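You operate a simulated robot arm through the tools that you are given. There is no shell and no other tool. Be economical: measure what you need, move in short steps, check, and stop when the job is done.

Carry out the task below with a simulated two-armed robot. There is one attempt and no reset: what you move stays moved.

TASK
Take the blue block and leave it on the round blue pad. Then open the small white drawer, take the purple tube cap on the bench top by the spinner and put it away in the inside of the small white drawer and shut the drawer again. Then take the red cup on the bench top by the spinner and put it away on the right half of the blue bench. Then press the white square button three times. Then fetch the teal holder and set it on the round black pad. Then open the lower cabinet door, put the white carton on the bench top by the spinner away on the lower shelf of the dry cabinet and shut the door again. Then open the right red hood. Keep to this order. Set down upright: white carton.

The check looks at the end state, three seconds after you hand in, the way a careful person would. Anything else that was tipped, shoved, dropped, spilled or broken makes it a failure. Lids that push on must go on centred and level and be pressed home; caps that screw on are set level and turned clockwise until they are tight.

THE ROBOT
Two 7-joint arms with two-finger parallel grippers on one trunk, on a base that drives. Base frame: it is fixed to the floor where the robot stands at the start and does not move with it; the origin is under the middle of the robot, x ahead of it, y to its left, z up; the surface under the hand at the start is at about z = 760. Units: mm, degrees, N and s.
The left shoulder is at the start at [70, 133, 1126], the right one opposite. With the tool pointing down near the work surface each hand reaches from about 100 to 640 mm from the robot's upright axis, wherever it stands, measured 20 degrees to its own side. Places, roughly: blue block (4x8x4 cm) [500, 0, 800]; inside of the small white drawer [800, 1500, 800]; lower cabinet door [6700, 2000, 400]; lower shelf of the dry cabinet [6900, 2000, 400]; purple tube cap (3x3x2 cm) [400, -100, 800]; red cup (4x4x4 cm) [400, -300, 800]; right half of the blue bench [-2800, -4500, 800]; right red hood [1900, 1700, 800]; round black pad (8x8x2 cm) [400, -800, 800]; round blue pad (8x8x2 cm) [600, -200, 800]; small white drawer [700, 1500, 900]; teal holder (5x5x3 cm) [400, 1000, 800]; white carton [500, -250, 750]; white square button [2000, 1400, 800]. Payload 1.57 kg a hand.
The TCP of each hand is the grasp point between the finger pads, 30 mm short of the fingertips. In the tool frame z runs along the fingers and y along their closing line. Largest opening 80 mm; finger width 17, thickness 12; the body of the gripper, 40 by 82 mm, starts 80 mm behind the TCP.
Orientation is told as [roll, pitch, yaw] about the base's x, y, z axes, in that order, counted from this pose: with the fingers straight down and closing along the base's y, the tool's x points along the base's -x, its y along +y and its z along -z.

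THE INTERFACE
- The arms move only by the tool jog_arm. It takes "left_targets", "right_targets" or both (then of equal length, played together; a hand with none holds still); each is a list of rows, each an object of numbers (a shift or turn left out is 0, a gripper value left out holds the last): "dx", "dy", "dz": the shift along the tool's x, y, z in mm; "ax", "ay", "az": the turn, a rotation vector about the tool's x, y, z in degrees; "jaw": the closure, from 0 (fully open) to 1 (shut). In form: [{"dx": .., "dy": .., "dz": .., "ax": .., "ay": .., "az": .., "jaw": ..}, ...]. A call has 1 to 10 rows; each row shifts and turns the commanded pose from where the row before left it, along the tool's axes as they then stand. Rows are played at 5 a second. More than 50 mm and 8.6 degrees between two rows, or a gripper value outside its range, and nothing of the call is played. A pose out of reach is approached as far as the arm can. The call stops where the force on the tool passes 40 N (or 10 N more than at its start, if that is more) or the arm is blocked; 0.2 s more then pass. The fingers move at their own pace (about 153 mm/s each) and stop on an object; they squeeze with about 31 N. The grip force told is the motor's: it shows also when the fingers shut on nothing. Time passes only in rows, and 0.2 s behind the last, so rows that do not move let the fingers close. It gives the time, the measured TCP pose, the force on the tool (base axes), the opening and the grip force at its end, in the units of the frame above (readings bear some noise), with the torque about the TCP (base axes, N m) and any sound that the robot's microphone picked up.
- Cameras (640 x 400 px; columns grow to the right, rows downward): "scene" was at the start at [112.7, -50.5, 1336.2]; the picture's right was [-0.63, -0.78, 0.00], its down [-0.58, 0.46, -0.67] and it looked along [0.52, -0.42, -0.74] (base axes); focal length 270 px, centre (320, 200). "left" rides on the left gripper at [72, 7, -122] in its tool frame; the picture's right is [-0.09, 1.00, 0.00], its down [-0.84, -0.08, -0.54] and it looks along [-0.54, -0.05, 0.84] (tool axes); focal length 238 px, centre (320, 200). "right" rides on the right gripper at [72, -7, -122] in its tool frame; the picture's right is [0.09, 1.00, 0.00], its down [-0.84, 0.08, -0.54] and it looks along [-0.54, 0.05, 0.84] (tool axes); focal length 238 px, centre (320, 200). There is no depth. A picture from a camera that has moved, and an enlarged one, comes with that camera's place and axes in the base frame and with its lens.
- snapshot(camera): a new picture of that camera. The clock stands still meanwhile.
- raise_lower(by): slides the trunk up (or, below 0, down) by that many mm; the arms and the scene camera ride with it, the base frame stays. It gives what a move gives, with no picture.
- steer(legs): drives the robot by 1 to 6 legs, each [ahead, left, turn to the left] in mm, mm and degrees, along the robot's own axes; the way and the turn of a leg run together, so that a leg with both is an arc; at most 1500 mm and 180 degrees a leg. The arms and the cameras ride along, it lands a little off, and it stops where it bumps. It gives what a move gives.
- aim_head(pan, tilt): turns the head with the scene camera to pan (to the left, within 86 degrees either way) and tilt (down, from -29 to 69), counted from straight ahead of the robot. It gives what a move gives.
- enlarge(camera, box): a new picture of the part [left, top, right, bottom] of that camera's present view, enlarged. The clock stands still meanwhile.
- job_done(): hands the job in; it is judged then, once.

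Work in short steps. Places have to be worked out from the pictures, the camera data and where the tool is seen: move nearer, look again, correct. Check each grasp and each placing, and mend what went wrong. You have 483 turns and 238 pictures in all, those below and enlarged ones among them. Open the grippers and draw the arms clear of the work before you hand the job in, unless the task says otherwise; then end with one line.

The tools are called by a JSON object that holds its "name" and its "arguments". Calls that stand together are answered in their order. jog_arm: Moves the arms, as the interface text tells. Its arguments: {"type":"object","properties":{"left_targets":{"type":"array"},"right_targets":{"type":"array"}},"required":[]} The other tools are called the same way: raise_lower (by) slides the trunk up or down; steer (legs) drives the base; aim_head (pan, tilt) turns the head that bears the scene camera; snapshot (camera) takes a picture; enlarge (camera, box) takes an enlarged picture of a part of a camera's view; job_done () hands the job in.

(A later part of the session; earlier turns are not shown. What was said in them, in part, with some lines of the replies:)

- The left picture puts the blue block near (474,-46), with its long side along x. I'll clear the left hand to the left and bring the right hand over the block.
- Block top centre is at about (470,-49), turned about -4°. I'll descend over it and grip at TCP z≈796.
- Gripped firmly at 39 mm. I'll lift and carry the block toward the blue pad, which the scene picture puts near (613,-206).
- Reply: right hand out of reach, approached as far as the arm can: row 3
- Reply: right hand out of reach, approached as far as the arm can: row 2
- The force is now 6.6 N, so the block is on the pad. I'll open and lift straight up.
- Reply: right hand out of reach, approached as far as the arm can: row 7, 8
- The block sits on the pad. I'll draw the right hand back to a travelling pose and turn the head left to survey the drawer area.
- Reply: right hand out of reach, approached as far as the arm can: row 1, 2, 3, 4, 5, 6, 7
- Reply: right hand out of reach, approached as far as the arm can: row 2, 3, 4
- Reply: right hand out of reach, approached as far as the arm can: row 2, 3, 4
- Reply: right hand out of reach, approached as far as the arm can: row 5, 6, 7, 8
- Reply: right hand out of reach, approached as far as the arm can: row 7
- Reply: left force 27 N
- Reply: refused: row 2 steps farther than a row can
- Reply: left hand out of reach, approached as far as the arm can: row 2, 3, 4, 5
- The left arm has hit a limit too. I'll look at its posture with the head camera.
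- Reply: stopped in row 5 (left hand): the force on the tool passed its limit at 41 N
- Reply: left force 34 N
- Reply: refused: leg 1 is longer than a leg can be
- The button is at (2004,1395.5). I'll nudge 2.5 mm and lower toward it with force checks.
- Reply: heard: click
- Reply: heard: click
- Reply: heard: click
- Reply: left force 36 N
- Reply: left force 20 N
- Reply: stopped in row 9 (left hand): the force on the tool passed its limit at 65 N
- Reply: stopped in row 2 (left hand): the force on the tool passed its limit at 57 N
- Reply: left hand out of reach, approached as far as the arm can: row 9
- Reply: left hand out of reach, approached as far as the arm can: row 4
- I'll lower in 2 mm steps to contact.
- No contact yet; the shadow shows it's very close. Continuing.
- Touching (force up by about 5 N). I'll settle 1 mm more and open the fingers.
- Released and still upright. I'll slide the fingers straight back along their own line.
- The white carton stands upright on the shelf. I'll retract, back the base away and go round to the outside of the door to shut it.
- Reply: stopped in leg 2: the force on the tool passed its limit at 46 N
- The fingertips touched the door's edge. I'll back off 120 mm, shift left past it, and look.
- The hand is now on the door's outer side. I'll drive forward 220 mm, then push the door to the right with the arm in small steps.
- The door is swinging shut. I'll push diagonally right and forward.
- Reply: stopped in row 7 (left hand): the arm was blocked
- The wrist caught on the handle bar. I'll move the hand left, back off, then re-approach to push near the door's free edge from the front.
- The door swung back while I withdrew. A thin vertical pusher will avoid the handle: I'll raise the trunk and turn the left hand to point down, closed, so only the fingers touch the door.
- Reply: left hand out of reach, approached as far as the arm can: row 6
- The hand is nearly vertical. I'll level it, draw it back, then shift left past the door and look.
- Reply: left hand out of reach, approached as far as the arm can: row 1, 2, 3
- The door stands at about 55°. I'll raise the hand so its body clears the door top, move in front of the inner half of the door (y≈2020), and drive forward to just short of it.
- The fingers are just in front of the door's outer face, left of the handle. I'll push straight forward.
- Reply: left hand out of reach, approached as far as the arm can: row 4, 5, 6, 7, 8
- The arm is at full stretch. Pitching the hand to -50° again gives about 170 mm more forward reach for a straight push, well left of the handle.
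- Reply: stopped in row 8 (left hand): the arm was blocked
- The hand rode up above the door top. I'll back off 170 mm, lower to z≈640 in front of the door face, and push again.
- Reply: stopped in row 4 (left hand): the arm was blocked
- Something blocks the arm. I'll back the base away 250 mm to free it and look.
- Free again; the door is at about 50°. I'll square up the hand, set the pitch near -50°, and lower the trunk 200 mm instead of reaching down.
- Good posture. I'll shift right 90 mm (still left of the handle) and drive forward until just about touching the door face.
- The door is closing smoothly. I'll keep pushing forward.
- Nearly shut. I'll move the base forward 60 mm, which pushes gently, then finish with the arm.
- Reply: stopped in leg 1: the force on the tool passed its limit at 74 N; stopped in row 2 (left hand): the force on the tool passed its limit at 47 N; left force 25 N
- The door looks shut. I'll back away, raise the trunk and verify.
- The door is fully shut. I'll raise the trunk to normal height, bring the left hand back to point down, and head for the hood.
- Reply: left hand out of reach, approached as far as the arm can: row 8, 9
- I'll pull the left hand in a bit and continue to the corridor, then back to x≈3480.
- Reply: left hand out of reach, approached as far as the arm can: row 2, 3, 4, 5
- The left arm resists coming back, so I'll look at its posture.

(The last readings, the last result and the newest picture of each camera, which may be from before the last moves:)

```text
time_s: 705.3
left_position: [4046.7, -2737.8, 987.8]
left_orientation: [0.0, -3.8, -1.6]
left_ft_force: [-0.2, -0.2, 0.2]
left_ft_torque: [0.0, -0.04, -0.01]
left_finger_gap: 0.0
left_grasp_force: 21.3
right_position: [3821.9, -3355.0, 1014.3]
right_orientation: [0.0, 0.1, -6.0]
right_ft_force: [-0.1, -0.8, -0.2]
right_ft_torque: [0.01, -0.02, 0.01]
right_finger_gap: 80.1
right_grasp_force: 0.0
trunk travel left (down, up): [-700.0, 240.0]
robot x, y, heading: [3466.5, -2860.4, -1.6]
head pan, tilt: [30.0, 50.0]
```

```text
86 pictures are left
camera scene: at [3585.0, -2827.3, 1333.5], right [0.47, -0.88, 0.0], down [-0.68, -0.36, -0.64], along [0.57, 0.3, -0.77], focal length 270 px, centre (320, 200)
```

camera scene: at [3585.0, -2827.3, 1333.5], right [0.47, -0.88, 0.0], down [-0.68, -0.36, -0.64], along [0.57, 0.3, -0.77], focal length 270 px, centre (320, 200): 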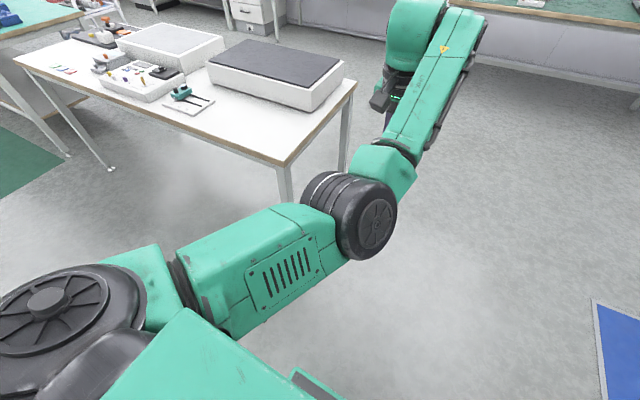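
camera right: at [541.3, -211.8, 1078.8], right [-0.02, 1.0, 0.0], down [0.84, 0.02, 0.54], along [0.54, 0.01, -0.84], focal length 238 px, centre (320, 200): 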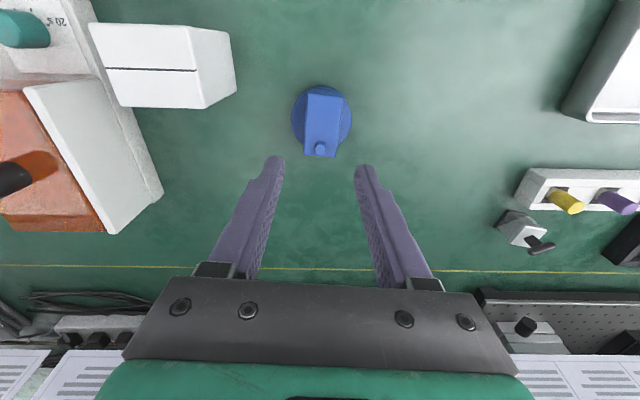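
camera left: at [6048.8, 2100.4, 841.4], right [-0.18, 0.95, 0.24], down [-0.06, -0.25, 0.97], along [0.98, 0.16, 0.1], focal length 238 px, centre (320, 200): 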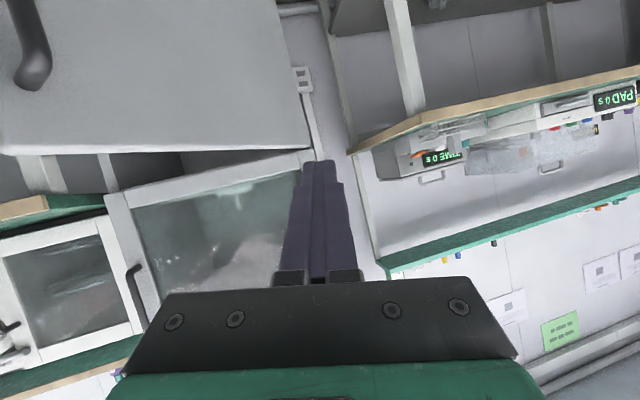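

The left elbow has folded inward. I'll try freeing it by moving the hand outward and then back.

{"name": "jog_arm", "arguments": {"left_targets": [{"dy": 35, "ay": 2}, {"dy": 35, "ay": 2}, {"dy": 35}, {"dx": 20}, {"dx": 20}, {"dx": 20}, {"dy": 30}, {"dx": 20}, {"dx": 20}, {"dx": 20}]}}

{"name": "snapshot", "arguments": {"camera": "scene"}}

```text
time_s: 707.5
left_position: [3965.6, -2570.7, 982.7]
left_orientation: [0.0, 0.1, -1.6]
left_ft_force: [-0.2, 0.7, 1.1]
left_ft_torque: [-0.01, 0.0, -0.05]
left_finger_gap: 0.0
left_grasp_force: 21.2
left hand out of reach, approached as far as the arm can: row 5, 6, 9, 10
right_position: [3820.7, -3353.2, 1015.1]
right_orientation: [-0.1, 0.1, -6.0]
right_ft_force: [0.0, -0.2, -0.8]
right_ft_torque: [-0.05, 0.02, 0.0]
right_finger_gap: 80.0
right_grasp_force: 0.0
trunk travel left (down, up): [-700.0, 240.0]
robot x, y, heading: [3462.3, -2860.0, -1.9]
head pan, tilt: [30.0, 50.0]
```

```text
85 pictures are left
camera scene: at [3584.8, -2826.4, 1333.4], right [0.47, -0.88, 0.0], down [-0.68, -0.36, -0.64], along [0.57, 0.3, -0.77], focal length 270 px, centre (320, 200)
```

scene: 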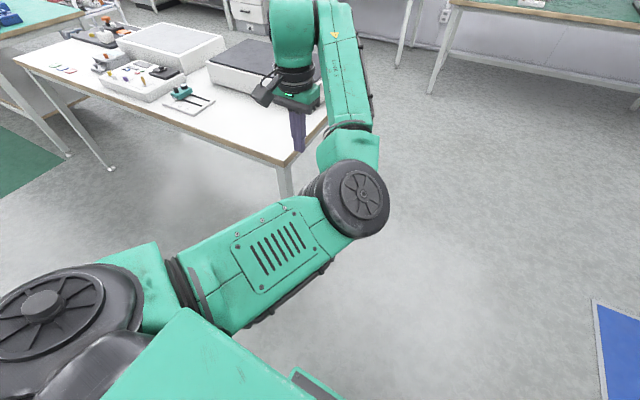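

It's now the mirror of the right arm's posture. I'll continue outward and back to a compact carrying pose.

{"name": "jog_arm", "arguments": {"left_targets": [{"dy": 40}, {"dy": 40}, {"dy": 40}, {"dx": 25}, {"dx": 25}, {"dx": 25}, {"dy": 40}, {"dx": 25}, {"dx": 20}]}}

```text
time_s: 709.5
left_position: [3851.7, -2408.5, 982.3]
left_orientation: [0.1, 0.0, -1.6]
left_ft_force: [0.4, -0.1, -0.3]
left_ft_torque: [0.0, -0.03, 0.01]
left_finger_gap: 0.0
left_grasp_force: 21.8
right_position: [3820.3, -3354.8, 1015.4]
right_orientation: [0.0, 0.0, -6.1]
right_ft_force: [0.6, -0.1, 0.1]
right_ft_torque: [-0.02, -0.02, 0.02]
right_finger_gap: 80.2
right_grasp_force: 0.2
trunk travel left (down, up): [-700.0, 240.0]
robot x, y, heading: [3464.8, -2862.8, -1.9]
head pan, tilt: [30.0, 50.0]
```

Both hands are now tucked symmetrically. I'll turn to +y and drive up the aisle.

{"name": "steer", "arguments": {"legs": [[0, 0, 92], [1450, 30, 0], [1450, 0, 0]]}}

```text
time_s: 727.2
left_position: [3082.8, 382.1, 982.6]
left_orientation: [0.1, -0.1, 89.0]
left_ft_force: [0.0, 0.2, -1.1]
left_ft_torque: [0.02, -0.01, 0.01]
left_finger_gap: 0.0
left_grasp_force: 21.5
right_position: [4028.3, 363.0, 1013.8]
right_orientation: [0.0, 0.0, 84.6]
right_ft_force: [0.5, -0.2, -1.2]
right_ft_torque: [0.0, -0.01, 0.03]
right_finger_gap: 79.9
right_grasp_force: 0.1
trunk travel left (down, up): [-700.0, 240.0]
robot x, y, heading: [3541.0, -1.7, 88.9]
head pan, tilt: [30.0, 50.0]
```

I'll continue to y≈1500, drifting left, then face the bench.

{"name": "steer", "arguments": {"legs": [[750, 150, 0], [740, 130, 1], [0, 0, 90]]}}

{"name": "aim_head", "arguments": {"pan": 0, "tilt": 45}}

{"name": "snapshot", "arguments": {"camera": "scene"}}

```text
time_s: 738.7
left_position: [2918.2, 1008.4, 983.4]
left_orientation: [0.1, 0.0, -178.8]
left_ft_force: [-0.9, 0.2, -0.4]
left_ft_torque: [0.02, 0.03, 0.01]
left_finger_gap: 0.0
left_grasp_force: 21.5
right_position: [2901.9, 1953.4, 1014.5]
right_orientation: [0.1, 0.0, 176.8]
right_ft_force: [-0.5, 0.0, 0.0]
right_ft_torque: [0.0, 0.0, -0.01]
right_finger_gap: 79.9
right_grasp_force: 0.0
trunk travel left (down, up): [-700.0, 240.0]
robot x, y, heading: [3278.0, 1478.0, -179.1]
head pan, tilt: [30.0, 50.0]
```

```text
time_s: 739.6
left_position: [2918.1, 1008.2, 982.2]
left_orientation: [0.2, 0.0, -178.8]
left_ft_force: [0.8, 0.2, -0.5]
left_ft_torque: [0.01, 0.0, -0.04]
left_finger_gap: 0.0
left_grasp_force: 21.5
right_position: [2901.8, 1954.6, 1014.4]
right_orientation: [0.0, 0.0, 176.8]
right_ft_force: [0.5, -0.2, 0.0]
right_ft_torque: [0.0, 0.0, 0.03]
right_finger_gap: 79.8
right_grasp_force: 0.0
trunk travel left (down, up): [-700.0, 240.0]
robot x, y, heading: [3282.8, 1480.4, -178.9]
head pan, tilt: [0.0, 45.0]
```

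```text
84 pictures are left
camera scene: at [3151.1, 1475.5, 1340.3], right [-0.02, 1.0, 0.0], down [0.71, 0.01, -0.71], along [-0.71, -0.01, -0.71], focal length 270 px, centre (320, 200)
```

scene: 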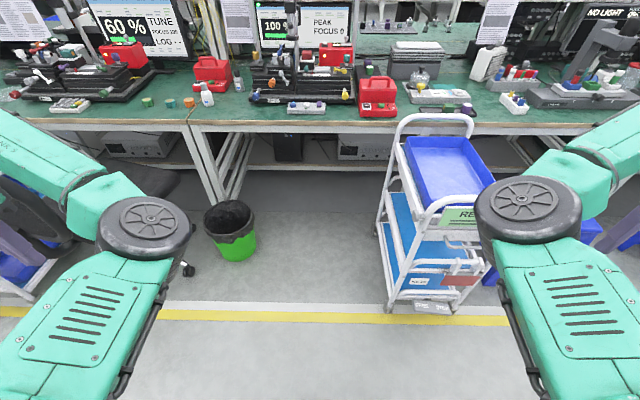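

Everything looks undisturbed. I'll drive in to x≈2490, y≈1500 as before.

{"name": "steer", "arguments": {"legs": [[400, -15, -1], [385, 0, 0]]}}

{"name": "aim_head", "arguments": {"pan": -15, "tilt": 45}}

{"name": "snapshot", "arguments": {"camera": "scene"}}

{"name": "enlarge", "arguments": {"camera": "scene", "box": [270, 120, 430, 240]}}

```text
time_s: 744.1
left_position: [2126.9, 1035.5, 982.0]
left_orientation: [0.1, 0.0, 179.4]
left_ft_force: [0.4, -0.4, -1.1]
left_ft_torque: [-0.01, -0.03, -0.01]
left_finger_gap: 0.0
left_grasp_force: 21.1
right_position: [2140.8, 1981.0, 1013.9]
right_orientation: [0.0, -0.1, 175.0]
right_ft_force: [-0.4, -0.5, 0.1]
right_ft_torque: [0.0, -0.03, -0.02]
right_finger_gap: 80.0
right_grasp_force: 0.0
trunk travel left (down, up): [-700.0, 240.0]
robot x, y, heading: [2505.0, 1494.0, 179.2]
head pan, tilt: [0.0, 45.0]
```

```text
time_s: 744.9
left_position: [2127.0, 1036.4, 981.7]
left_orientation: [0.2, 0.1, 179.5]
left_ft_force: [-0.4, -0.1, -0.6]
left_ft_torque: [-0.01, 0.01, -0.02]
left_finger_gap: 0.0
left_grasp_force: 21.2
right_position: [2140.5, 1981.8, 1012.9]
right_orientation: [0.0, 0.0, 175.0]
right_ft_force: [-1.5, 0.7, -0.1]
right_ft_torque: [-0.04, -0.02, -0.02]
right_finger_gap: 79.8
right_grasp_force: 0.2
trunk travel left (down, up): [-700.0, 240.0]
robot x, y, heading: [2505.7, 1495.0, 179.5]
head pan, tilt: [-15.0, 45.0]
```

```text
83 pictures are left
camera scene: at [2376.9, 1516.9, 1340.3], right [0.27, 0.96, 0.0], down [0.68, -0.19, -0.71], along [-0.68, 0.19, -0.71], focal length 270 px, centre (320, 200)
```

scene: 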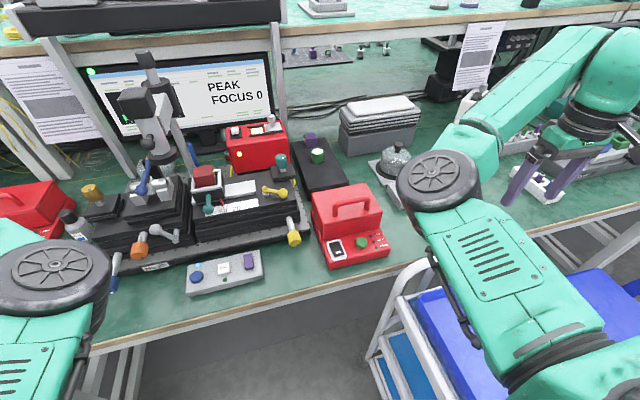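

```text
3.33 times, centred on (350, 180) of scene
camera zoom: at [2376.9, 1516.9, 1340.3], right [0.27, 0.96, 0.0], down [0.68, -0.19, -0.71], along [-0.68, 0.19, -0.71], focal length 899 px, centre (220, 267)
```

zoom: 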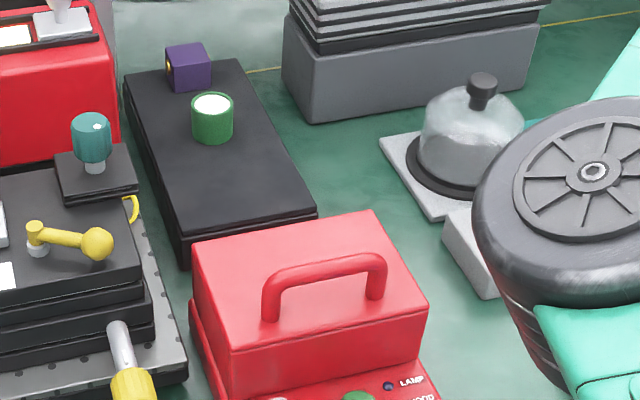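

The lid spans x 1876–1990, y 1633–1783, top z≈850. The handle bar is at about (1968, 1711, 885) along y, and the hinge is at the rear. The right hand will grip it with fingers closing along x, so I'll bring it inward at height and look.

{"name": "jog_arm", "arguments": {"right_targets": [{"dx": -15, "dy": 38}, {"dx": -18, "dy": 38}, {"dx": -20, "dy": 38}, {"dx": -20, "dy": 38}, {"dx": -20, "dy": 38}, {"dx": -20, "dy": 30}, {}]}}

{"name": "snapshot", "arguments": {"camera": "scene"}}

{"name": "snapshot", "arguments": {"camera": "right"}}

```text
time_s: 746.5
left_position: [2127.9, 1035.7, 983.1]
left_orientation: [0.1, 0.0, 179.3]
left_ft_force: [-0.4, -0.1, 1.0]
left_ft_torque: [0.0, 0.0, -0.02]
left_finger_gap: 0.1
left_grasp_force: 21.5
right_position: [1993.6, 1786.6, 1014.7]
right_orientation: [-0.1, -0.1, 175.0]
right_ft_force: [1.1, 0.2, -0.7]
right_ft_torque: [0.05, -0.01, -0.01]
right_finger_gap: 79.8
right_grasp_force: 0.0
right hand out of reach, approached as far as the arm can: row 5, 6
trunk travel left (down, up): [-700.0, 240.0]
robot x, y, heading: [2508.3, 1495.1, 179.2]
head pan, tilt: [-15.0, 45.0]
```

```text
81 pictures are left
camera scene: at [2377.5, 1517.2, 1340.4], right [0.27, 0.96, 0.0], down [0.68, -0.19, -0.71], along [-0.68, 0.19, -0.71], focal length 270 px, centre (320, 200)
```

scene: 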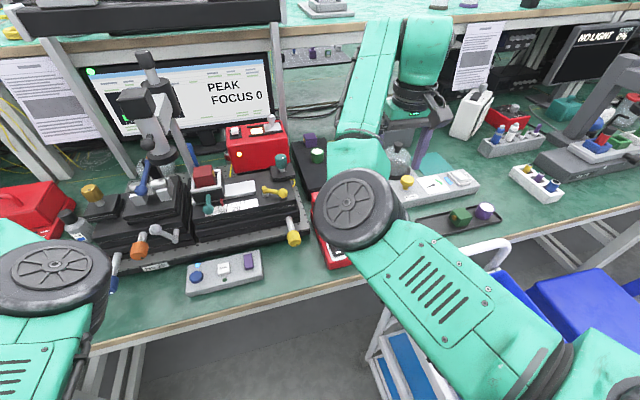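

```text
80 pictures are left
camera right: at [2066.5, 1785.7, 1135.5], right [0.0, -1.0, 0.0], down [-0.84, 0.0, 0.54], along [-0.54, 0.0, -0.84], focal length 238 px, centre (320, 200)
```

right: 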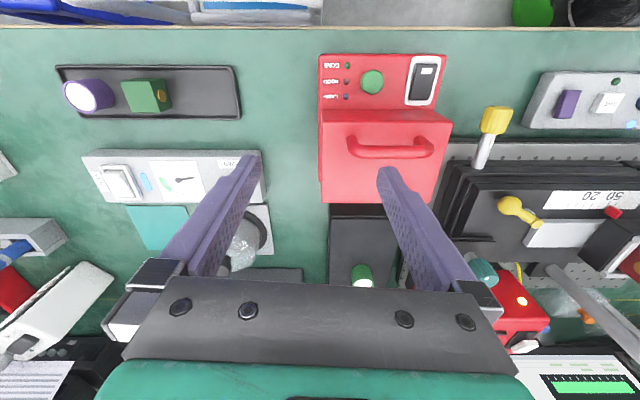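

The right camera confirms the bar from y 1662 to 1752 at x≈1970. The hand can't come further inward in this posture, so I'll shift the base 80 mm left and start turning the hand about its axis.

{"name": "steer", "arguments": {"legs": [[0, 78, 0.5]]}}

{"name": "jog_arm", "arguments": {"right_targets": [{"az": 8}, {"az": 8}, {"az": 8}, {"az": 8}, {"az": 8}]}}

```text
time_s: 747.6
left_position: [2129.7, 955.6, 983.1]
left_orientation: [0.1, 0.0, 179.9]
left_ft_force: [0.6, 0.0, 0.3]
left_ft_torque: [0.0, -0.01, 0.01]
left_finger_gap: 0.1
left_grasp_force: 21.2
right_position: [1991.4, 1704.5, 1012.9]
right_orientation: [0.1, 0.1, 175.4]
right_ft_force: [0.3, 0.0, 0.2]
right_ft_torque: [-0.02, -0.02, -0.02]
right_finger_gap: 80.0
right_grasp_force: 0.0
trunk travel left (down, up): [-700.0, 240.0]
robot x, y, heading: [2503.5, 1417.8, 179.6]
head pan, tilt: [-15.0, 45.0]
```

```text
time_s: 748.8
left_position: [2129.9, 954.1, 981.9]
left_orientation: [0.1, 0.0, 179.9]
left_ft_force: [-0.1, 0.3, 0.2]
left_ft_torque: [0.02, -0.01, -0.05]
left_finger_gap: 0.0
left_grasp_force: 21.3
right_position: [1990.1, 1704.0, 1012.9]
right_orientation: [0.1, 0.0, 135.2]
right_ft_force: [0.3, 0.1, -0.3]
right_ft_torque: [-0.01, 0.05, -0.03]
right_finger_gap: 80.0
right_grasp_force: 0.1
trunk travel left (down, up): [-700.0, 240.0]
robot x, y, heading: [2502.3, 1418.9, 179.7]
head pan, tilt: [-15.0, 45.0]
```

Turning works. I'll finish to yaw 90.

{"name": "jog_arm", "arguments": {"right_targets": [{"az": 8}, {"az": 8}, {"az": 8}, {"az": 8}, {"az": 8}, {"az": 5}, {}]}}

{"name": "snapshot", "arguments": {"camera": "right"}}

{"name": "snapshot", "arguments": {"camera": "scene"}}

```text
time_s: 750.4
left_position: [2130.5, 953.7, 982.6]
left_orientation: [0.1, 0.1, 179.8]
left_ft_force: [-0.2, 0.2, 0.3]
left_ft_torque: [0.0, 0.02, 0.01]
left_finger_gap: 0.0
left_grasp_force: 21.2
right_position: [1990.9, 1705.3, 1014.2]
right_orientation: [0.0, 0.0, 90.2]
right_ft_force: [-0.4, 0.5, 0.3]
right_ft_torque: [0.02, 0.03, -0.01]
right_finger_gap: 80.0
right_grasp_force: 0.1
trunk travel left (down, up): [-700.0, 240.0]
robot x, y, heading: [2504.7, 1418.5, 179.7]
head pan, tilt: [-15.0, 45.0]
```

```text
79 pictures are left
camera right: at [1997.8, 1632.5, 1135.8], right [-1.0, -0.1, 0.0], down [-0.08, 0.84, 0.54], along [-0.05, 0.54, -0.84], focal length 238 px, centre (320, 200)
```

right: 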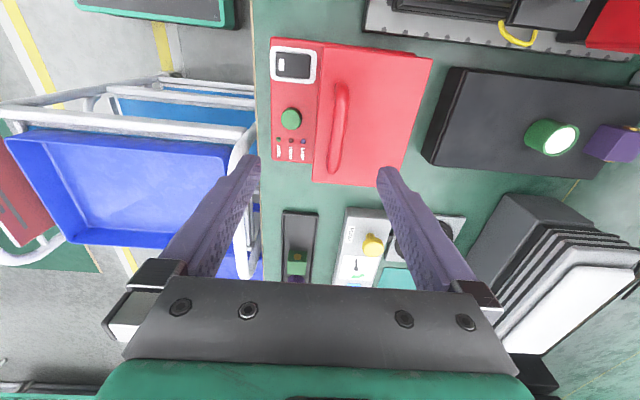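

```text
78 pictures are left
camera scene: at [2376.2, 1437.6, 1340.3], right [0.26, 0.96, 0.0], down [0.68, -0.19, -0.71], along [-0.68, 0.19, -0.71], focal length 270 px, centre (320, 200)
```

scene: 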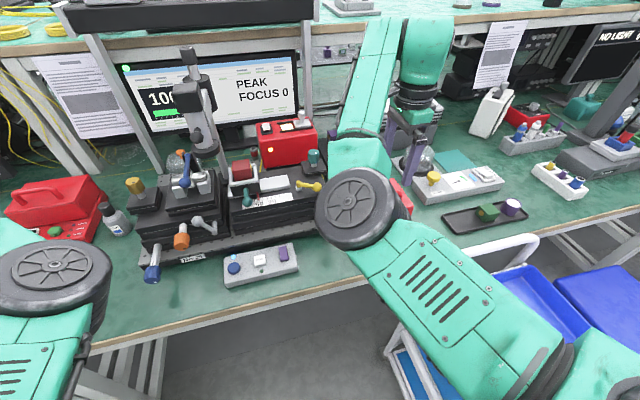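

The bar is centred between the fingers, about 20 mm toward the bench. I'll shift and descend partway.

{"name": "jog_arm", "arguments": {"right_targets": [{"dy": 10}, {"dy": 9, "dz": 15}, {"dz": 25}, {"dz": 25}, {"dz": 20}, {}]}}

{"name": "snapshot", "arguments": {"camera": "right"}}

{"name": "snapshot", "arguments": {"camera": "scene"}}

```text
time_s: 751.8
left_position: [2129.4, 954.5, 982.5]
left_orientation: [-0.1, 0.0, 179.9]
left_ft_force: [0.0, -0.5, 0.2]
left_ft_torque: [0.0, -0.03, 0.02]
left_finger_gap: 0.0
left_grasp_force: 21.3
right_position: [1973.3, 1702.8, 929.3]
right_orientation: [0.0, 0.0, 90.4]
right_ft_force: [0.4, -0.4, 0.0]
right_ft_torque: [0.04, 0.0, -0.01]
right_finger_gap: 80.0
right_grasp_force: 0.1
trunk travel left (down, up): [-700.0, 240.0]
robot x, y, heading: [2503.8, 1416.6, 179.6]
head pan, tilt: [-15.0, 45.0]
```

```text
77 pictures are left
camera right: at [1980.9, 1630.2, 1051.4], right [-0.99, -0.1, 0.0], down [-0.08, 0.84, 0.54], along [-0.05, 0.54, -0.84], focal length 238 px, centre (320, 200)
```

right: 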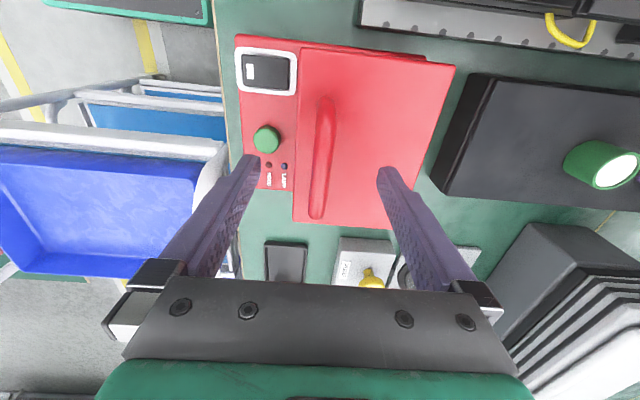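

```text
76 pictures are left
camera scene: at [2376.4, 1437.5, 1340.4], right [0.26, 0.96, 0.0], down [0.68, -0.19, -0.71], along [-0.68, 0.19, -0.71], focal length 270 px, centre (320, 200)
```

scene: 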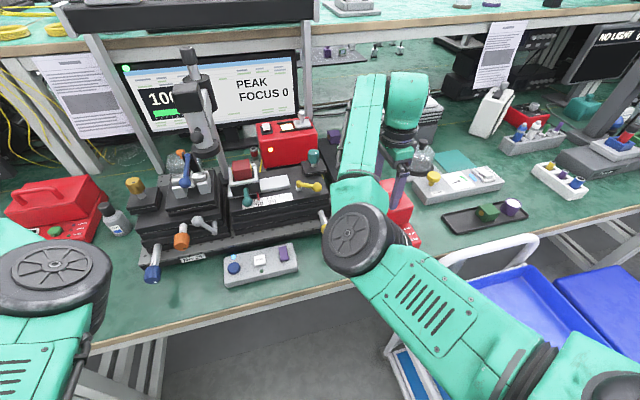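

The bar is centred and the elbow still clears things below. I'll lower to z≈893 in small rows and close.

{"name": "jog_arm", "arguments": {"right_targets": [{"dz": 10}, {"dz": 10}, {"dz": 8}, {"dz": 7}, {}, {"jaw": 0.6}, {"jaw": 1}, {"jaw": 1}]}}

{"name": "snapshot", "arguments": {"camera": "right"}}

```text
time_s: 753.6
left_position: [2129.5, 954.6, 982.9]
left_orientation: [0.0, 0.0, 179.9]
left_ft_force: [-0.6, -0.1, 1.3]
left_ft_torque: [0.02, 0.02, -0.01]
left_finger_gap: 0.1
left_grasp_force: 21.6
right_position: [1971.7, 1704.9, 893.3]
right_orientation: [0.1, 0.1, 90.4]
right_ft_force: [-0.3, 0.1, -0.3]
right_ft_torque: [0.08, -0.05, -0.3]
right_finger_gap: 13.7
right_grasp_force: 30.2
trunk travel left (down, up): [-700.0, 240.0]
robot x, y, heading: [2502.4, 1416.2, 179.9]
head pan, tilt: [-15.0, 45.0]
```

```text
75 pictures are left
camera right: at [1979.7, 1631.7, 1015.9], right [-1.0, -0.1, 0.0], down [-0.08, 0.84, 0.54], along [-0.05, 0.54, -0.84], focal length 238 px, centre (320, 200)
```

right: 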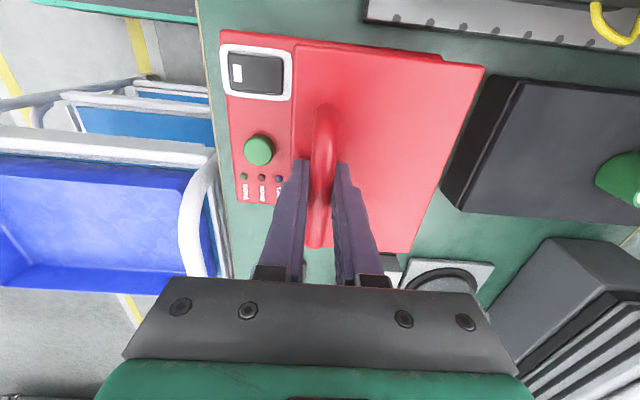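

The bar is gripped (13.7 mm). I'll start lifting along the arc, up and back, and watch the force.

{"name": "jog_arm", "arguments": {"right_targets": [{"dy": 4, "dz": -4}, {"dy": 4, "dz": -4}, {"dy": 8, "dz": -7.5}, {}]}}

{"name": "snapshot", "arguments": {"camera": "right"}}

```text
time_s: 754.6
left_position: [2128.4, 954.9, 982.0]
left_orientation: [0.1, 0.1, 179.9]
left_ft_force: [-1.7, 0.2, -0.8]
left_ft_torque: [-0.01, 0.01, 0.0]
left_finger_gap: 0.2
left_grasp_force: 21.5
right_position: [1956.3, 1704.6, 907.8]
right_orientation: [-0.1, 0.1, 90.5]
right_ft_force: [-2.2, 2.2, -6.3]
right_ft_torque: [0.08, -0.15, -0.16]
right_finger_gap: 13.8
right_grasp_force: 29.8
trunk travel left (down, up): [-700.0, 240.0]
robot x, y, heading: [2504.2, 1414.6, 179.8]
head pan, tilt: [-15.0, 45.0]
```

```text
74 pictures are left
camera right: at [1963.9, 1631.9, 1029.4], right [-0.99, -0.1, 0.0], down [-0.08, 0.84, 0.54], along [-0.05, 0.54, -0.84], focal length 238 px, centre (320, 200)
```

right: 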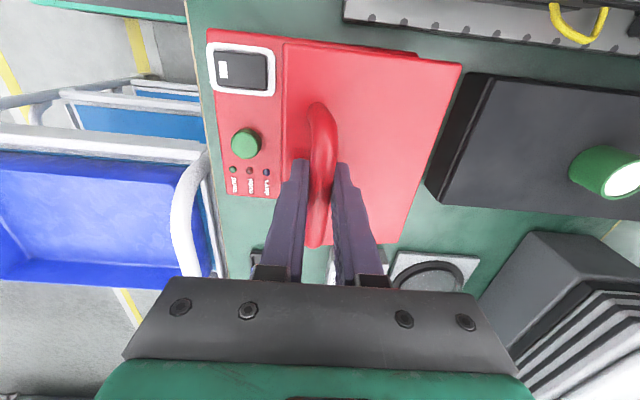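

The lid is lifting with low force. Continuing along the arc.

{"name": "jog_arm", "arguments": {"right_targets": [{"dy": 9, "dz": -6.5}, {"dy": 9, "dz": -6}, {"dy": 10, "dz": -5}, {"dy": 10, "dz": -4}, {}]}}

{"name": "snapshot", "arguments": {"camera": "right"}}

{"name": "snapshot", "arguments": {"camera": "scene"}}

```text
time_s: 755.8
left_position: [2128.0, 956.2, 981.5]
left_orientation: [0.2, 0.3, 180.0]
left_ft_force: [-0.8, 0.1, -0.2]
left_ft_torque: [0.01, -0.01, -0.03]
left_finger_gap: 0.0
left_grasp_force: 21.3
right_position: [1914.3, 1704.9, 928.6]
right_orientation: [-0.4, 0.2, 90.5]
right_ft_force: [-2.0, -1.5, -15.8]
right_ft_torque: [0.06, -0.12, -0.11]
right_finger_gap: 13.5
right_grasp_force: 30.1
trunk travel left (down, up): [-700.0, 240.0]
robot x, y, heading: [2503.1, 1414.2, 179.8]
head pan, tilt: [-15.0, 45.0]
```

```text
73 pictures are left
camera right: at [1922.0, 1631.9, 1050.1], right [-0.99, -0.1, 0.0], down [-0.09, 0.84, 0.54], along [-0.05, 0.54, -0.84], focal length 238 px, centre (320, 200)
```

right: 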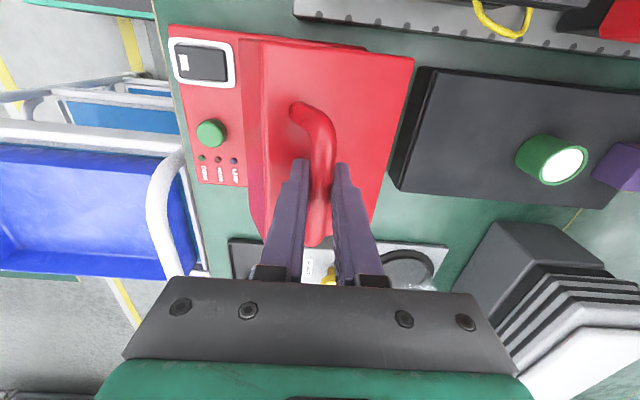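

```text
72 pictures are left
camera scene: at [2372.2, 1438.9, 1339.8], right [0.26, 0.96, 0.0], down [0.68, -0.19, -0.7], along [-0.68, 0.19, -0.71], focal length 270 px, centre (320, 200)
```

scene: 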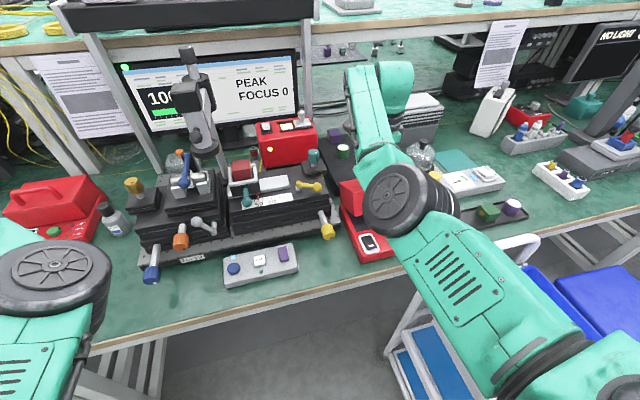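

The lid is about 30° open, and a slight downward pull says to lift less. I'll continue mostly backward.

{"name": "jog_arm", "arguments": {"right_targets": [{"dz": 2}, {"dy": 10, "dz": -1}, {"dy": 10, "dz": 0}, {"dy": 10, "dz": 0}, {"dy": 10, "dz": 1}, {}]}}

{"name": "snapshot", "arguments": {"camera": "right"}}

```text
time_s: 757.2
left_position: [2125.6, 955.7, 981.3]
left_orientation: [0.1, 0.4, 179.9]
left_ft_force: [0.6, -0.5, -0.2]
left_ft_torque: [0.0, 0.0, 0.02]
left_finger_gap: 0.0
left_grasp_force: 21.4
right_position: [1893.8, 1704.7, 933.4]
right_orientation: [1.4, 0.1, 90.5]
right_ft_force: [-3.4, -4.0, -29.5]
right_ft_torque: [-0.08, -0.03, -0.14]
right_finger_gap: 14.0
right_grasp_force: 30.4
right hand out of reach, approached as far as the arm can: row 3, 4, 5
trunk travel left (down, up): [-700.0, 240.0]
robot x, y, heading: [2502.1, 1416.5, 179.7]
head pan, tilt: [-15.0, 45.0]
```

```text
71 pictures are left
camera right: at [1905.0, 1631.9, 1055.4], right [-0.99, -0.1, 0.02], down [-0.07, 0.84, 0.54], along [-0.08, 0.54, -0.84], focal length 238 px, centre (320, 200)
```

right: 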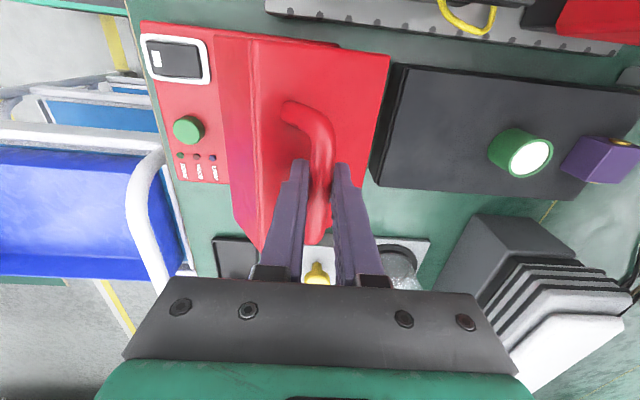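

The arm is at its reach limit. I'll lower 4 mm to relieve the pull, then ease the base forward 40 mm, which carries the lid further back.

{"name": "jog_arm", "arguments": {"right_targets": [{"dz": 3}, {"dz": 2}, {}]}}

{"name": "steer", "arguments": {"legs": [[40, 0, 0]]}}

{"name": "snapshot", "arguments": {"camera": "right"}}

```text
time_s: 758.0
left_position: [2124.9, 957.3, 981.4]
left_orientation: [0.1, 0.3, 179.9]
left_ft_force: [0.5, 0.2, -0.6]
left_ft_torque: [-0.02, 0.01, 0.01]
left_finger_gap: 0.0
left_grasp_force: 21.9
right_position: [1891.7, 1705.3, 936.8]
right_orientation: [1.3, -0.1, 90.8]
right_ft_force: [-0.8, 2.7, -22.0]
right_ft_torque: [0.37, 0.01, -0.34]
right_finger_gap: 13.4
right_grasp_force: 30.4
right hand out of reach, approached as far as the arm can: row 1, 2
trunk travel left (down, up): [-700.0, 240.0]
robot x, y, heading: [2505.4, 1417.7, 179.5]
head pan, tilt: [-15.0, 45.0]
```

```text
time_s: 758.8
left_position: [2088.2, 956.6, 984.0]
left_orientation: [0.2, 0.1, 180.0]
left_ft_force: [0.3, 0.3, -0.3]
left_ft_torque: [-0.05, 0.0, 0.01]
left_finger_gap: 0.0
left_grasp_force: 21.2
right_position: [1853.3, 1703.2, 938.2]
right_orientation: [1.3, 0.2, 90.9]
right_ft_force: [4.0, 5.2, -15.7]
right_ft_torque: [-0.34, -0.16, -0.37]
right_finger_gap: 13.8
right_grasp_force: 30.0
trunk travel left (down, up): [-700.0, 240.0]
robot x, y, heading: [2464.3, 1419.8, 179.9]
head pan, tilt: [-15.0, 45.0]
```

```text
70 pictures are left
camera right: at [1865.2, 1632.0, 1060.4], right [-0.99, -0.11, 0.02], down [-0.08, 0.84, 0.54], along [-0.08, 0.54, -0.84], focal length 238 px, centre (320, 200)
```

right: 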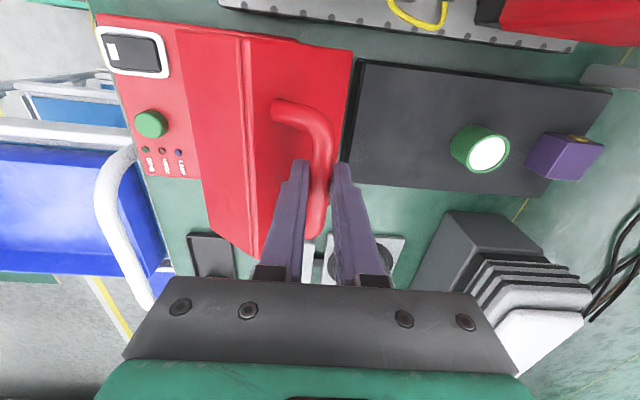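

About 55–60° open. I'll lower slightly and move on another 40 mm.

{"name": "jog_arm", "arguments": {"right_targets": [{"dz": 4}, {"dz": 4}, {}]}}

{"name": "steer", "arguments": {"legs": [[35, 0, 0]]}}

{"name": "snapshot", "arguments": {"camera": "right"}}

{"name": "snapshot", "arguments": {"camera": "scene"}}

```text
time_s: 759.6
left_position: [2092.8, 955.4, 984.3]
left_orientation: [0.1, -0.2, 180.0]
left_ft_force: [-0.5, 1.4, 0.7]
left_ft_torque: [-0.01, -0.01, 0.01]
left_finger_gap: 0.0
left_grasp_force: 21.6
right_position: [1857.2, 1704.6, 937.1]
right_orientation: [1.9, -0.2, 90.8]
right_ft_force: [-5.9, 10.7, 27.9]
right_ft_torque: [0.07, 0.08, -0.43]
right_finger_gap: 13.7
right_grasp_force: 30.4
trunk travel left (down, up): [-700.0, 240.0]
robot x, y, heading: [2464.5, 1420.2, 179.6]
head pan, tilt: [-15.0, 45.0]
```

```text
time_s: 760.5
left_position: [2057.2, 956.8, 982.2]
left_orientation: [0.1, -0.1, 179.9]
left_ft_force: [-0.7, -0.5, 0.2]
left_ft_torque: [0.02, 0.02, 0.01]
left_finger_gap: 0.1
left_grasp_force: 21.2
right_position: [1824.1, 1702.9, 928.0]
right_orientation: [0.8, 0.3, 90.9]
right_ft_force: [11.2, -0.4, -22.5]
right_ft_torque: [-0.26, -0.13, -0.4]
right_finger_gap: 13.9
right_grasp_force: 30.1
trunk travel left (down, up): [-700.0, 240.0]
robot x, y, heading: [2431.4, 1416.1, 179.6]
head pan, tilt: [-15.0, 45.0]
```

```text
69 pictures are left
camera right: at [1835.3, 1631.2, 1050.4], right [-0.99, -0.11, 0.02], down [-0.08, 0.84, 0.54], along [-0.07, 0.53, -0.84], focal length 238 px, centre (320, 200)
```

right: 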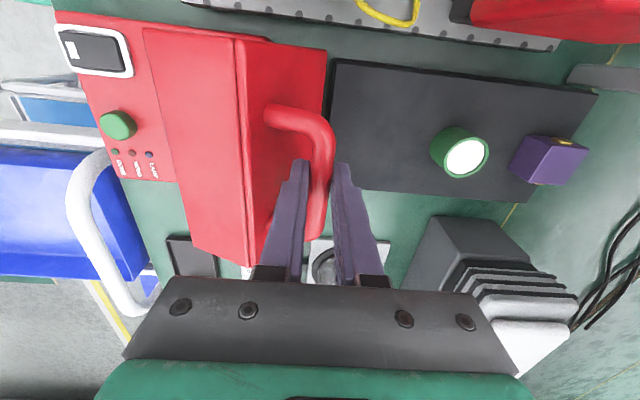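

```text
68 pictures are left
camera scene: at [2303.9, 1440.3, 1340.0], right [0.26, 0.96, 0.0], down [0.68, -0.19, -0.71], along [-0.68, 0.19, -0.71], focal length 270 px, centre (320, 200)
```

scene: 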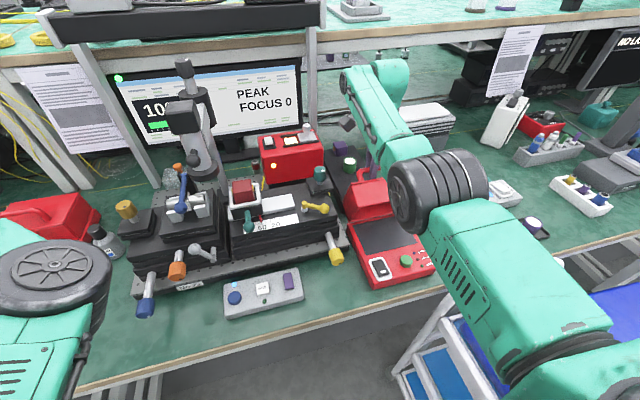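

About 73° open now. I'll nudge further, lower and back, to find where the lid rests or stops.

{"name": "jog_arm", "arguments": {"right_targets": [{"dz": 4}, {"dz": 4}, {}]}}

{"name": "steer", "arguments": {"legs": [[25, 0, 0]]}}

{"name": "jog_arm", "arguments": {"right_targets": [{"dz": 5}, {"dz": 5}, {}]}}

{"name": "snapshot", "arguments": {"camera": "right"}}

```text
time_s: 761.3
left_position: [2056.5, 954.6, 984.1]
left_orientation: [0.0, -0.2, 180.0]
left_ft_force: [-0.4, 0.1, -1.0]
left_ft_torque: [0.01, 0.03, -0.01]
left_finger_gap: 0.1
left_grasp_force: 21.3
right_position: [1823.8, 1701.9, 924.7]
right_orientation: [1.3, 0.1, 90.9]
right_ft_force: [-14.9, 6.8, 29.1]
right_ft_torque: [0.0, 0.15, -0.52]
right_finger_gap: 13.9
right_grasp_force: 30.6
trunk travel left (down, up): [-700.0, 240.0]
robot x, y, heading: [2430.9, 1416.4, 179.7]
head pan, tilt: [-15.0, 45.0]
```

```text
time_s: 762.1
left_position: [2030.9, 956.9, 982.0]
left_orientation: [0.2, 0.1, 179.8]
left_ft_force: [0.5, 0.3, 0.7]
left_ft_torque: [0.02, 0.01, -0.04]
left_finger_gap: 0.0
left_grasp_force: 20.9
right_position: [1803.5, 1704.1, 914.3]
right_orientation: [-0.1, 0.6, 90.9]
right_ft_force: [22.4, -3.6, -42.8]
right_ft_torque: [-0.32, -1.08, -0.55]
right_finger_gap: 13.0
right_grasp_force: 27.1
trunk travel left (down, up): [-700.0, 240.0]
robot x, y, heading: [2404.3, 1417.5, 179.7]
head pan, tilt: [-15.0, 45.0]
```

```text
time_s: 762.9
left_position: [2030.3, 955.0, 982.7]
left_orientation: [0.1, -0.1, 179.8]
left_ft_force: [-0.8, 0.1, 0.4]
left_ft_torque: [-0.01, -0.01, 0.0]
left_finger_gap: 0.0
left_grasp_force: 21.5
right_position: [1801.8, 1702.7, 910.5]
right_orientation: [0.6, 0.2, 90.9]
right_ft_force: [-22.3, 8.8, 29.2]
right_ft_torque: [0.1, 0.23, -0.46]
right_finger_gap: 13.2
right_grasp_force: 30.0
trunk travel left (down, up): [-700.0, 240.0]
robot x, y, heading: [2404.7, 1415.5, 179.5]
head pan, tilt: [-15.0, 45.0]
```

```text
67 pictures are left
camera right: at [1810.2, 1629.8, 1032.4], right [-0.99, -0.11, 0.01], down [-0.08, 0.84, 0.54], along [-0.07, 0.53, -0.84], focal length 238 px, centre (320, 200)
```

right: 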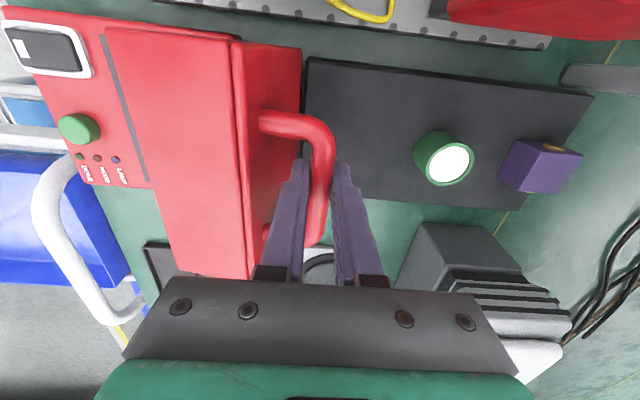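

About 85° open, past its balance point. I'll guide it a little further to see whether there's a stop.

{"name": "jog_arm", "arguments": {"right_targets": [{"dz": -3}, {"dz": 1}, {}]}}

{"name": "steer", "arguments": {"legs": [[15, 0, 0]]}}

{"name": "snapshot", "arguments": {"camera": "right"}}

```text
time_s: 763.7
left_position: [2030.3, 954.4, 983.9]
left_orientation: [0.1, 0.1, 179.9]
left_ft_force: [-0.6, 0.2, -0.2]
left_ft_torque: [0.03, -0.02, 0.01]
left_finger_gap: 0.0
left_grasp_force: 21.4
right_position: [1801.3, 1701.3, 910.3]
right_orientation: [0.5, 0.5, 90.9]
right_ft_force: [-20.4, 11.2, 25.5]
right_ft_torque: [0.35, 0.21, -0.38]
right_finger_gap: 13.8
right_grasp_force: 30.2
trunk travel left (down, up): [-700.0, 240.0]
robot x, y, heading: [2406.0, 1416.8, 179.6]
head pan, tilt: [-15.0, 45.0]
```

```text
time_s: 764.5
left_position: [2023.8, 954.8, 985.3]
left_orientation: [0.2, -0.5, 179.8]
left_ft_force: [0.7, 0.8, -0.8]
left_ft_torque: [0.01, 0.01, -0.03]
left_finger_gap: 0.0
left_grasp_force: 20.6
right_position: [1799.5, 1702.2, 909.4]
right_orientation: [-0.5, 0.5, 90.8]
right_ft_force: [37.2, 4.2, 0.8]
right_ft_torque: [0.68, -0.21, -0.32]
right_finger_gap: 13.5
right_grasp_force: 30.4
trunk travel left (down, up): [-700.0, 240.0]
robot x, y, heading: [2393.3, 1417.9, 179.5]
head pan, tilt: [-15.0, 45.0]
```

```text
66 pictures are left
camera right: at [1806.6, 1630.4, 1031.9], right [-0.99, -0.11, -0.01], down [-0.09, 0.84, 0.53], along [-0.05, 0.53, -0.85], focal length 238 px, centre (320, 200)
```

right: 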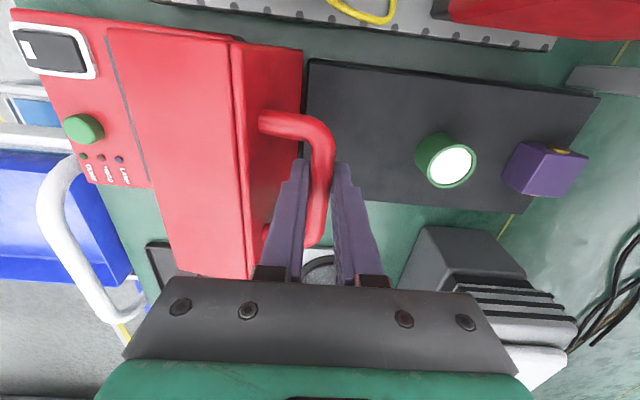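

It has met its stop (37 N, no further motion), about 86° open. I'll relieve the load, open the fingers slightly, and lift straight up off the bar.

{"name": "jog_arm", "arguments": {"right_targets": [{"dy": -5}, {"dy": -4}, {}]}}

{"name": "jog_arm", "arguments": {"right_targets": [{"jaw": 0.72}, {"jaw": 0.72}, {}]}}

{"name": "snapshot", "arguments": {"camera": "right"}}

```text
time_s: 765.3
left_position: [2018.0, 954.4, 984.0]
left_orientation: [0.0, -0.1, 179.9]
left_ft_force: [-0.5, -1.1, 0.6]
left_ft_torque: [0.0, 0.01, 0.02]
left_finger_gap: 0.2
left_grasp_force: 21.7
right_position: [1799.5, 1702.4, 910.0]
right_orientation: [-0.2, 0.4, 90.8]
right_ft_force: [-15.0, 7.3, 29.2]
right_ft_torque: [0.15, 0.15, -0.31]
right_finger_gap: 13.4
right_grasp_force: 30.4
trunk travel left (down, up): [-700.0, 240.0]
robot x, y, heading: [2392.3, 1414.2, 179.8]
head pan, tilt: [-15.0, 45.0]
```

```text
time_s: 766.1
left_position: [2016.3, 954.4, 983.7]
left_orientation: [0.1, 0.0, 179.8]
left_ft_force: [0.6, 0.0, 0.6]
left_ft_torque: [-0.02, 0.04, 0.0]
left_finger_gap: 0.0
left_grasp_force: 21.5
right_position: [1800.3, 1700.9, 903.5]
right_orientation: [-0.9, 0.6, 90.8]
right_ft_force: [0.1, -1.3, -0.3]
right_ft_torque: [-0.01, 0.0, 0.02]
right_finger_gap: 22.4
right_grasp_force: 0.1
trunk travel left (down, up): [-700.0, 240.0]
robot x, y, heading: [2391.0, 1415.1, 179.8]
head pan, tilt: [-15.0, 45.0]
```

```text
65 pictures are left
camera right: at [1807.2, 1630.3, 1026.8], right [-0.99, -0.11, -0.02], down [-0.1, 0.84, 0.53], along [-0.04, 0.53, -0.85], focal length 238 px, centre (320, 200)
```

right: 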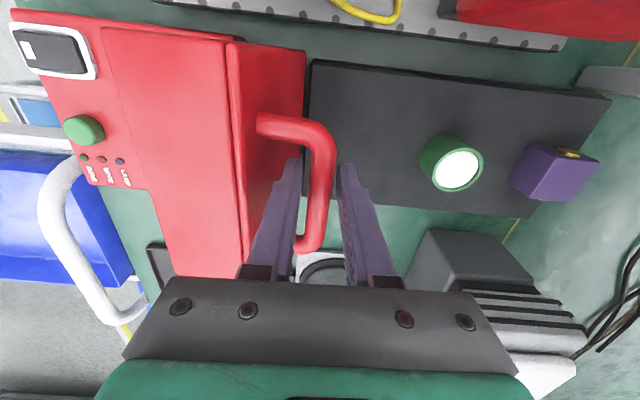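

Released with no load, and the lid stays open. I'll lift straight up in small rows.

{"name": "jog_arm", "arguments": {"right_targets": [{"dz": -10}, {"dz": -10}, {"dz": -15}, {"dz": -20}, {"dz": -20}, {"dz": -25}, {"dz": -20}]}}

{"name": "snapshot", "arguments": {"camera": "right"}}

{"name": "snapshot", "arguments": {"camera": "scene"}}

```text
time_s: 767.7
left_position: [2016.9, 955.5, 982.6]
left_orientation: [0.0, 0.0, 179.8]
left_ft_force: [0.1, 0.1, -0.7]
left_ft_torque: [0.01, -0.03, 0.01]
left_finger_gap: 0.0
left_grasp_force: 21.2
right_position: [1799.8, 1704.6, 1023.1]
right_orientation: [-0.9, 0.6, 90.7]
right_ft_force: [0.6, 0.1, -0.1]
right_ft_torque: [0.01, 0.0, -0.02]
right_finger_gap: 22.4
right_grasp_force: 0.1
trunk travel left (down, up): [-700.0, 240.0]
robot x, y, heading: [2392.7, 1418.3, 179.6]
head pan, tilt: [-15.0, 45.0]
```

```text
64 pictures are left
camera right: at [1806.0, 1632.5, 1146.6], right [-0.99, -0.1, -0.01], down [-0.1, 0.84, 0.53], along [-0.04, 0.53, -0.85], focal length 238 px, centre (320, 200)
```

right: 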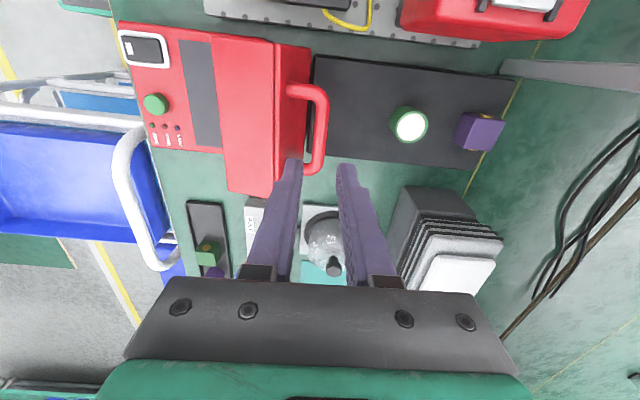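

```text
63 pictures are left
camera scene: at [2264.0, 1438.6, 1340.4], right [0.26, 0.96, 0.0], down [0.68, -0.19, -0.71], along [-0.68, 0.19, -0.71], focal length 270 px, centre (320, 200)
```

scene: 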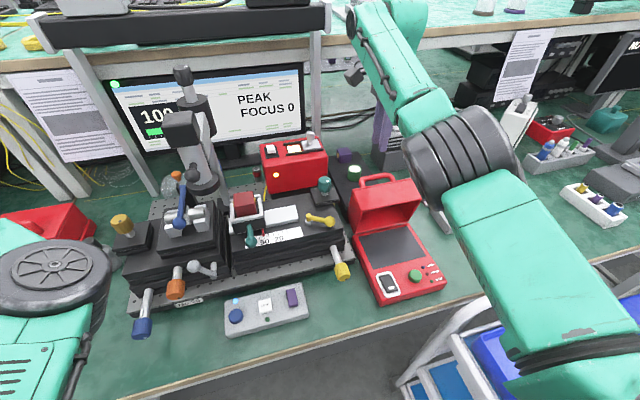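

The hood is open and staying put. I'll back the robot straight out, clear of everything, and check once more.

{"name": "steer", "arguments": {"legs": [[-450, 0, 0], [-300, 0, 0]]}}

{"name": "aim_head", "arguments": {"pan": 0, "tilt": 30}}

{"name": "snapshot", "arguments": {"camera": "scene"}}

{"name": "enlarge", "arguments": {"camera": "scene", "box": [260, 120, 460, 250]}}

```text
time_s: 772.1
left_position: [2769.2, 949.4, 982.5]
left_orientation: [0.1, 0.1, 179.7]
left_ft_force: [-1.0, -0.2, 0.4]
left_ft_torque: [0.02, -0.01, -0.02]
left_finger_gap: 0.1
left_grasp_force: 21.0
right_position: [2554.1, 1698.9, 1022.5]
right_orientation: [-0.9, 0.6, 90.7]
right_ft_force: [-0.5, 0.1, 0.6]
right_ft_torque: [-0.02, -0.02, 0.02]
right_finger_gap: 22.2
right_grasp_force: 0.0
trunk travel left (down, up): [-700.0, 240.0]
robot x, y, heading: [3146.4, 1411.7, 179.7]
head pan, tilt: [-15.0, 45.0]
```

```text
time_s: 772.8
left_position: [2769.2, 950.7, 983.9]
left_orientation: [0.1, 0.1, 179.7]
left_ft_force: [0.3, -0.4, 0.5]
left_ft_torque: [0.02, -0.01, -0.01]
left_finger_gap: 0.0
left_grasp_force: 21.1
right_position: [2554.6, 1698.9, 1023.6]
right_orientation: [-0.8, 0.6, 90.7]
right_ft_force: [-0.2, -0.9, -0.4]
right_ft_torque: [0.0, 0.02, -0.02]
right_finger_gap: 22.5
right_grasp_force: 0.0
trunk travel left (down, up): [-700.0, 240.0]
robot x, y, heading: [3146.1, 1413.6, 179.6]
head pan, tilt: [0.0, 30.0]
```

```text
62 pictures are left
camera scene: at [3006.2, 1412.3, 1362.9], right [0.01, 1.0, 0.0], down [0.5, 0.0, -0.87], along [-0.87, 0.01, -0.5], focal length 270 px, centre (320, 200)
```

scene: 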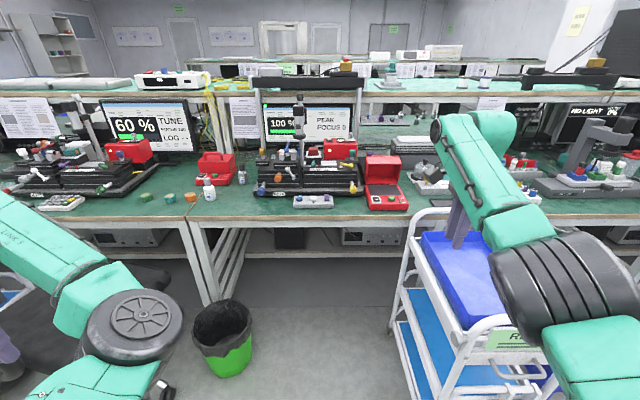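

```text
3.08 times, centred on (360, 185) of scene
camera zoom: at [3006.2, 1412.3, 1362.9], right [0.01, 1.0, 0.0], down [0.5, 0.0, -0.87], along [-0.87, 0.01, -0.5], focal length 830 px, centre (197, 246)
```

zoom: 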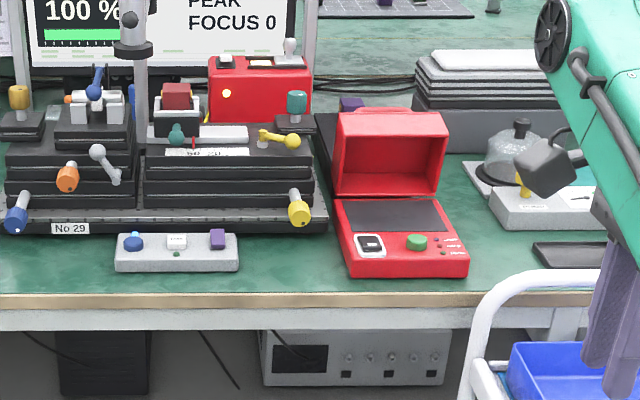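

The hood stands open and the neighbouring items are undisturbed. I'll open both grippers and hand in.

{"name": "jog_arm", "arguments": {"left_targets": [{"jaw": 0}, {"jaw": 0}], "right_targets": [{"jaw": 0}, {"jaw": 0}]}}

{"name": "steer", "arguments": {"legs": [[-150, 0, 0]]}}

```text
time_s: 773.4
left_position: [2771.0, 950.5, 983.0]
left_orientation: [0.2, 0.1, 179.7]
left_ft_force: [0.2, -0.8, -0.7]
left_ft_torque: [0.01, -0.01, 0.0]
left_finger_gap: 80.1
left_grasp_force: 0.1
right_position: [2554.2, 1699.7, 1023.2]
right_orientation: [-0.9, 0.6, 90.6]
right_ft_force: [-0.1, 0.3, -0.1]
right_ft_torque: [0.01, 0.03, -0.02]
right_finger_gap: 80.1
right_grasp_force: 0.1
trunk travel left (down, up): [-700.0, 240.0]
robot x, y, heading: [3146.0, 1412.4, 179.6]
head pan, tilt: [0.0, 30.0]
```

```text
time_s: 774.8
left_position: [2922.1, 950.4, 980.6]
left_orientation: [0.2, 0.1, 179.7]
left_ft_force: [-0.4, 0.4, 0.6]
left_ft_torque: [0.0, -0.04, -0.01]
left_finger_gap: 80.1
left_grasp_force: 0.1
right_position: [2707.7, 1698.8, 1022.4]
right_orientation: [-1.0, 0.6, 90.6]
right_ft_force: [0.5, -0.5, -0.1]
right_ft_torque: [-0.02, -0.03, 0.01]
right_finger_gap: 80.2
right_grasp_force: 0.0
trunk travel left (down, up): [-700.0, 240.0]
robot x, y, heading: [3300.8, 1409.7, 179.3]
head pan, tilt: [0.0, 30.0]
```

All steps are done in order, so I'm handing in.

{"name": "job_done", "arguments": {}}

```text
The job is handed in.
```

I did all seven steps in the order given and handed the job in, with both grippers open and the arms clear. The block, purple cap, red cup, teal holder and white carton were each checked in place by camera, and the drawer and cabinet door were seen shut. The button clicked three times and the right red hood stands open. The cap sits beside the green cap that was already in the drawer. The carton is upright on the mid shelf behind the lower door, which I took as the lower shelf because its height (about 420 mm) fits the place you gave.
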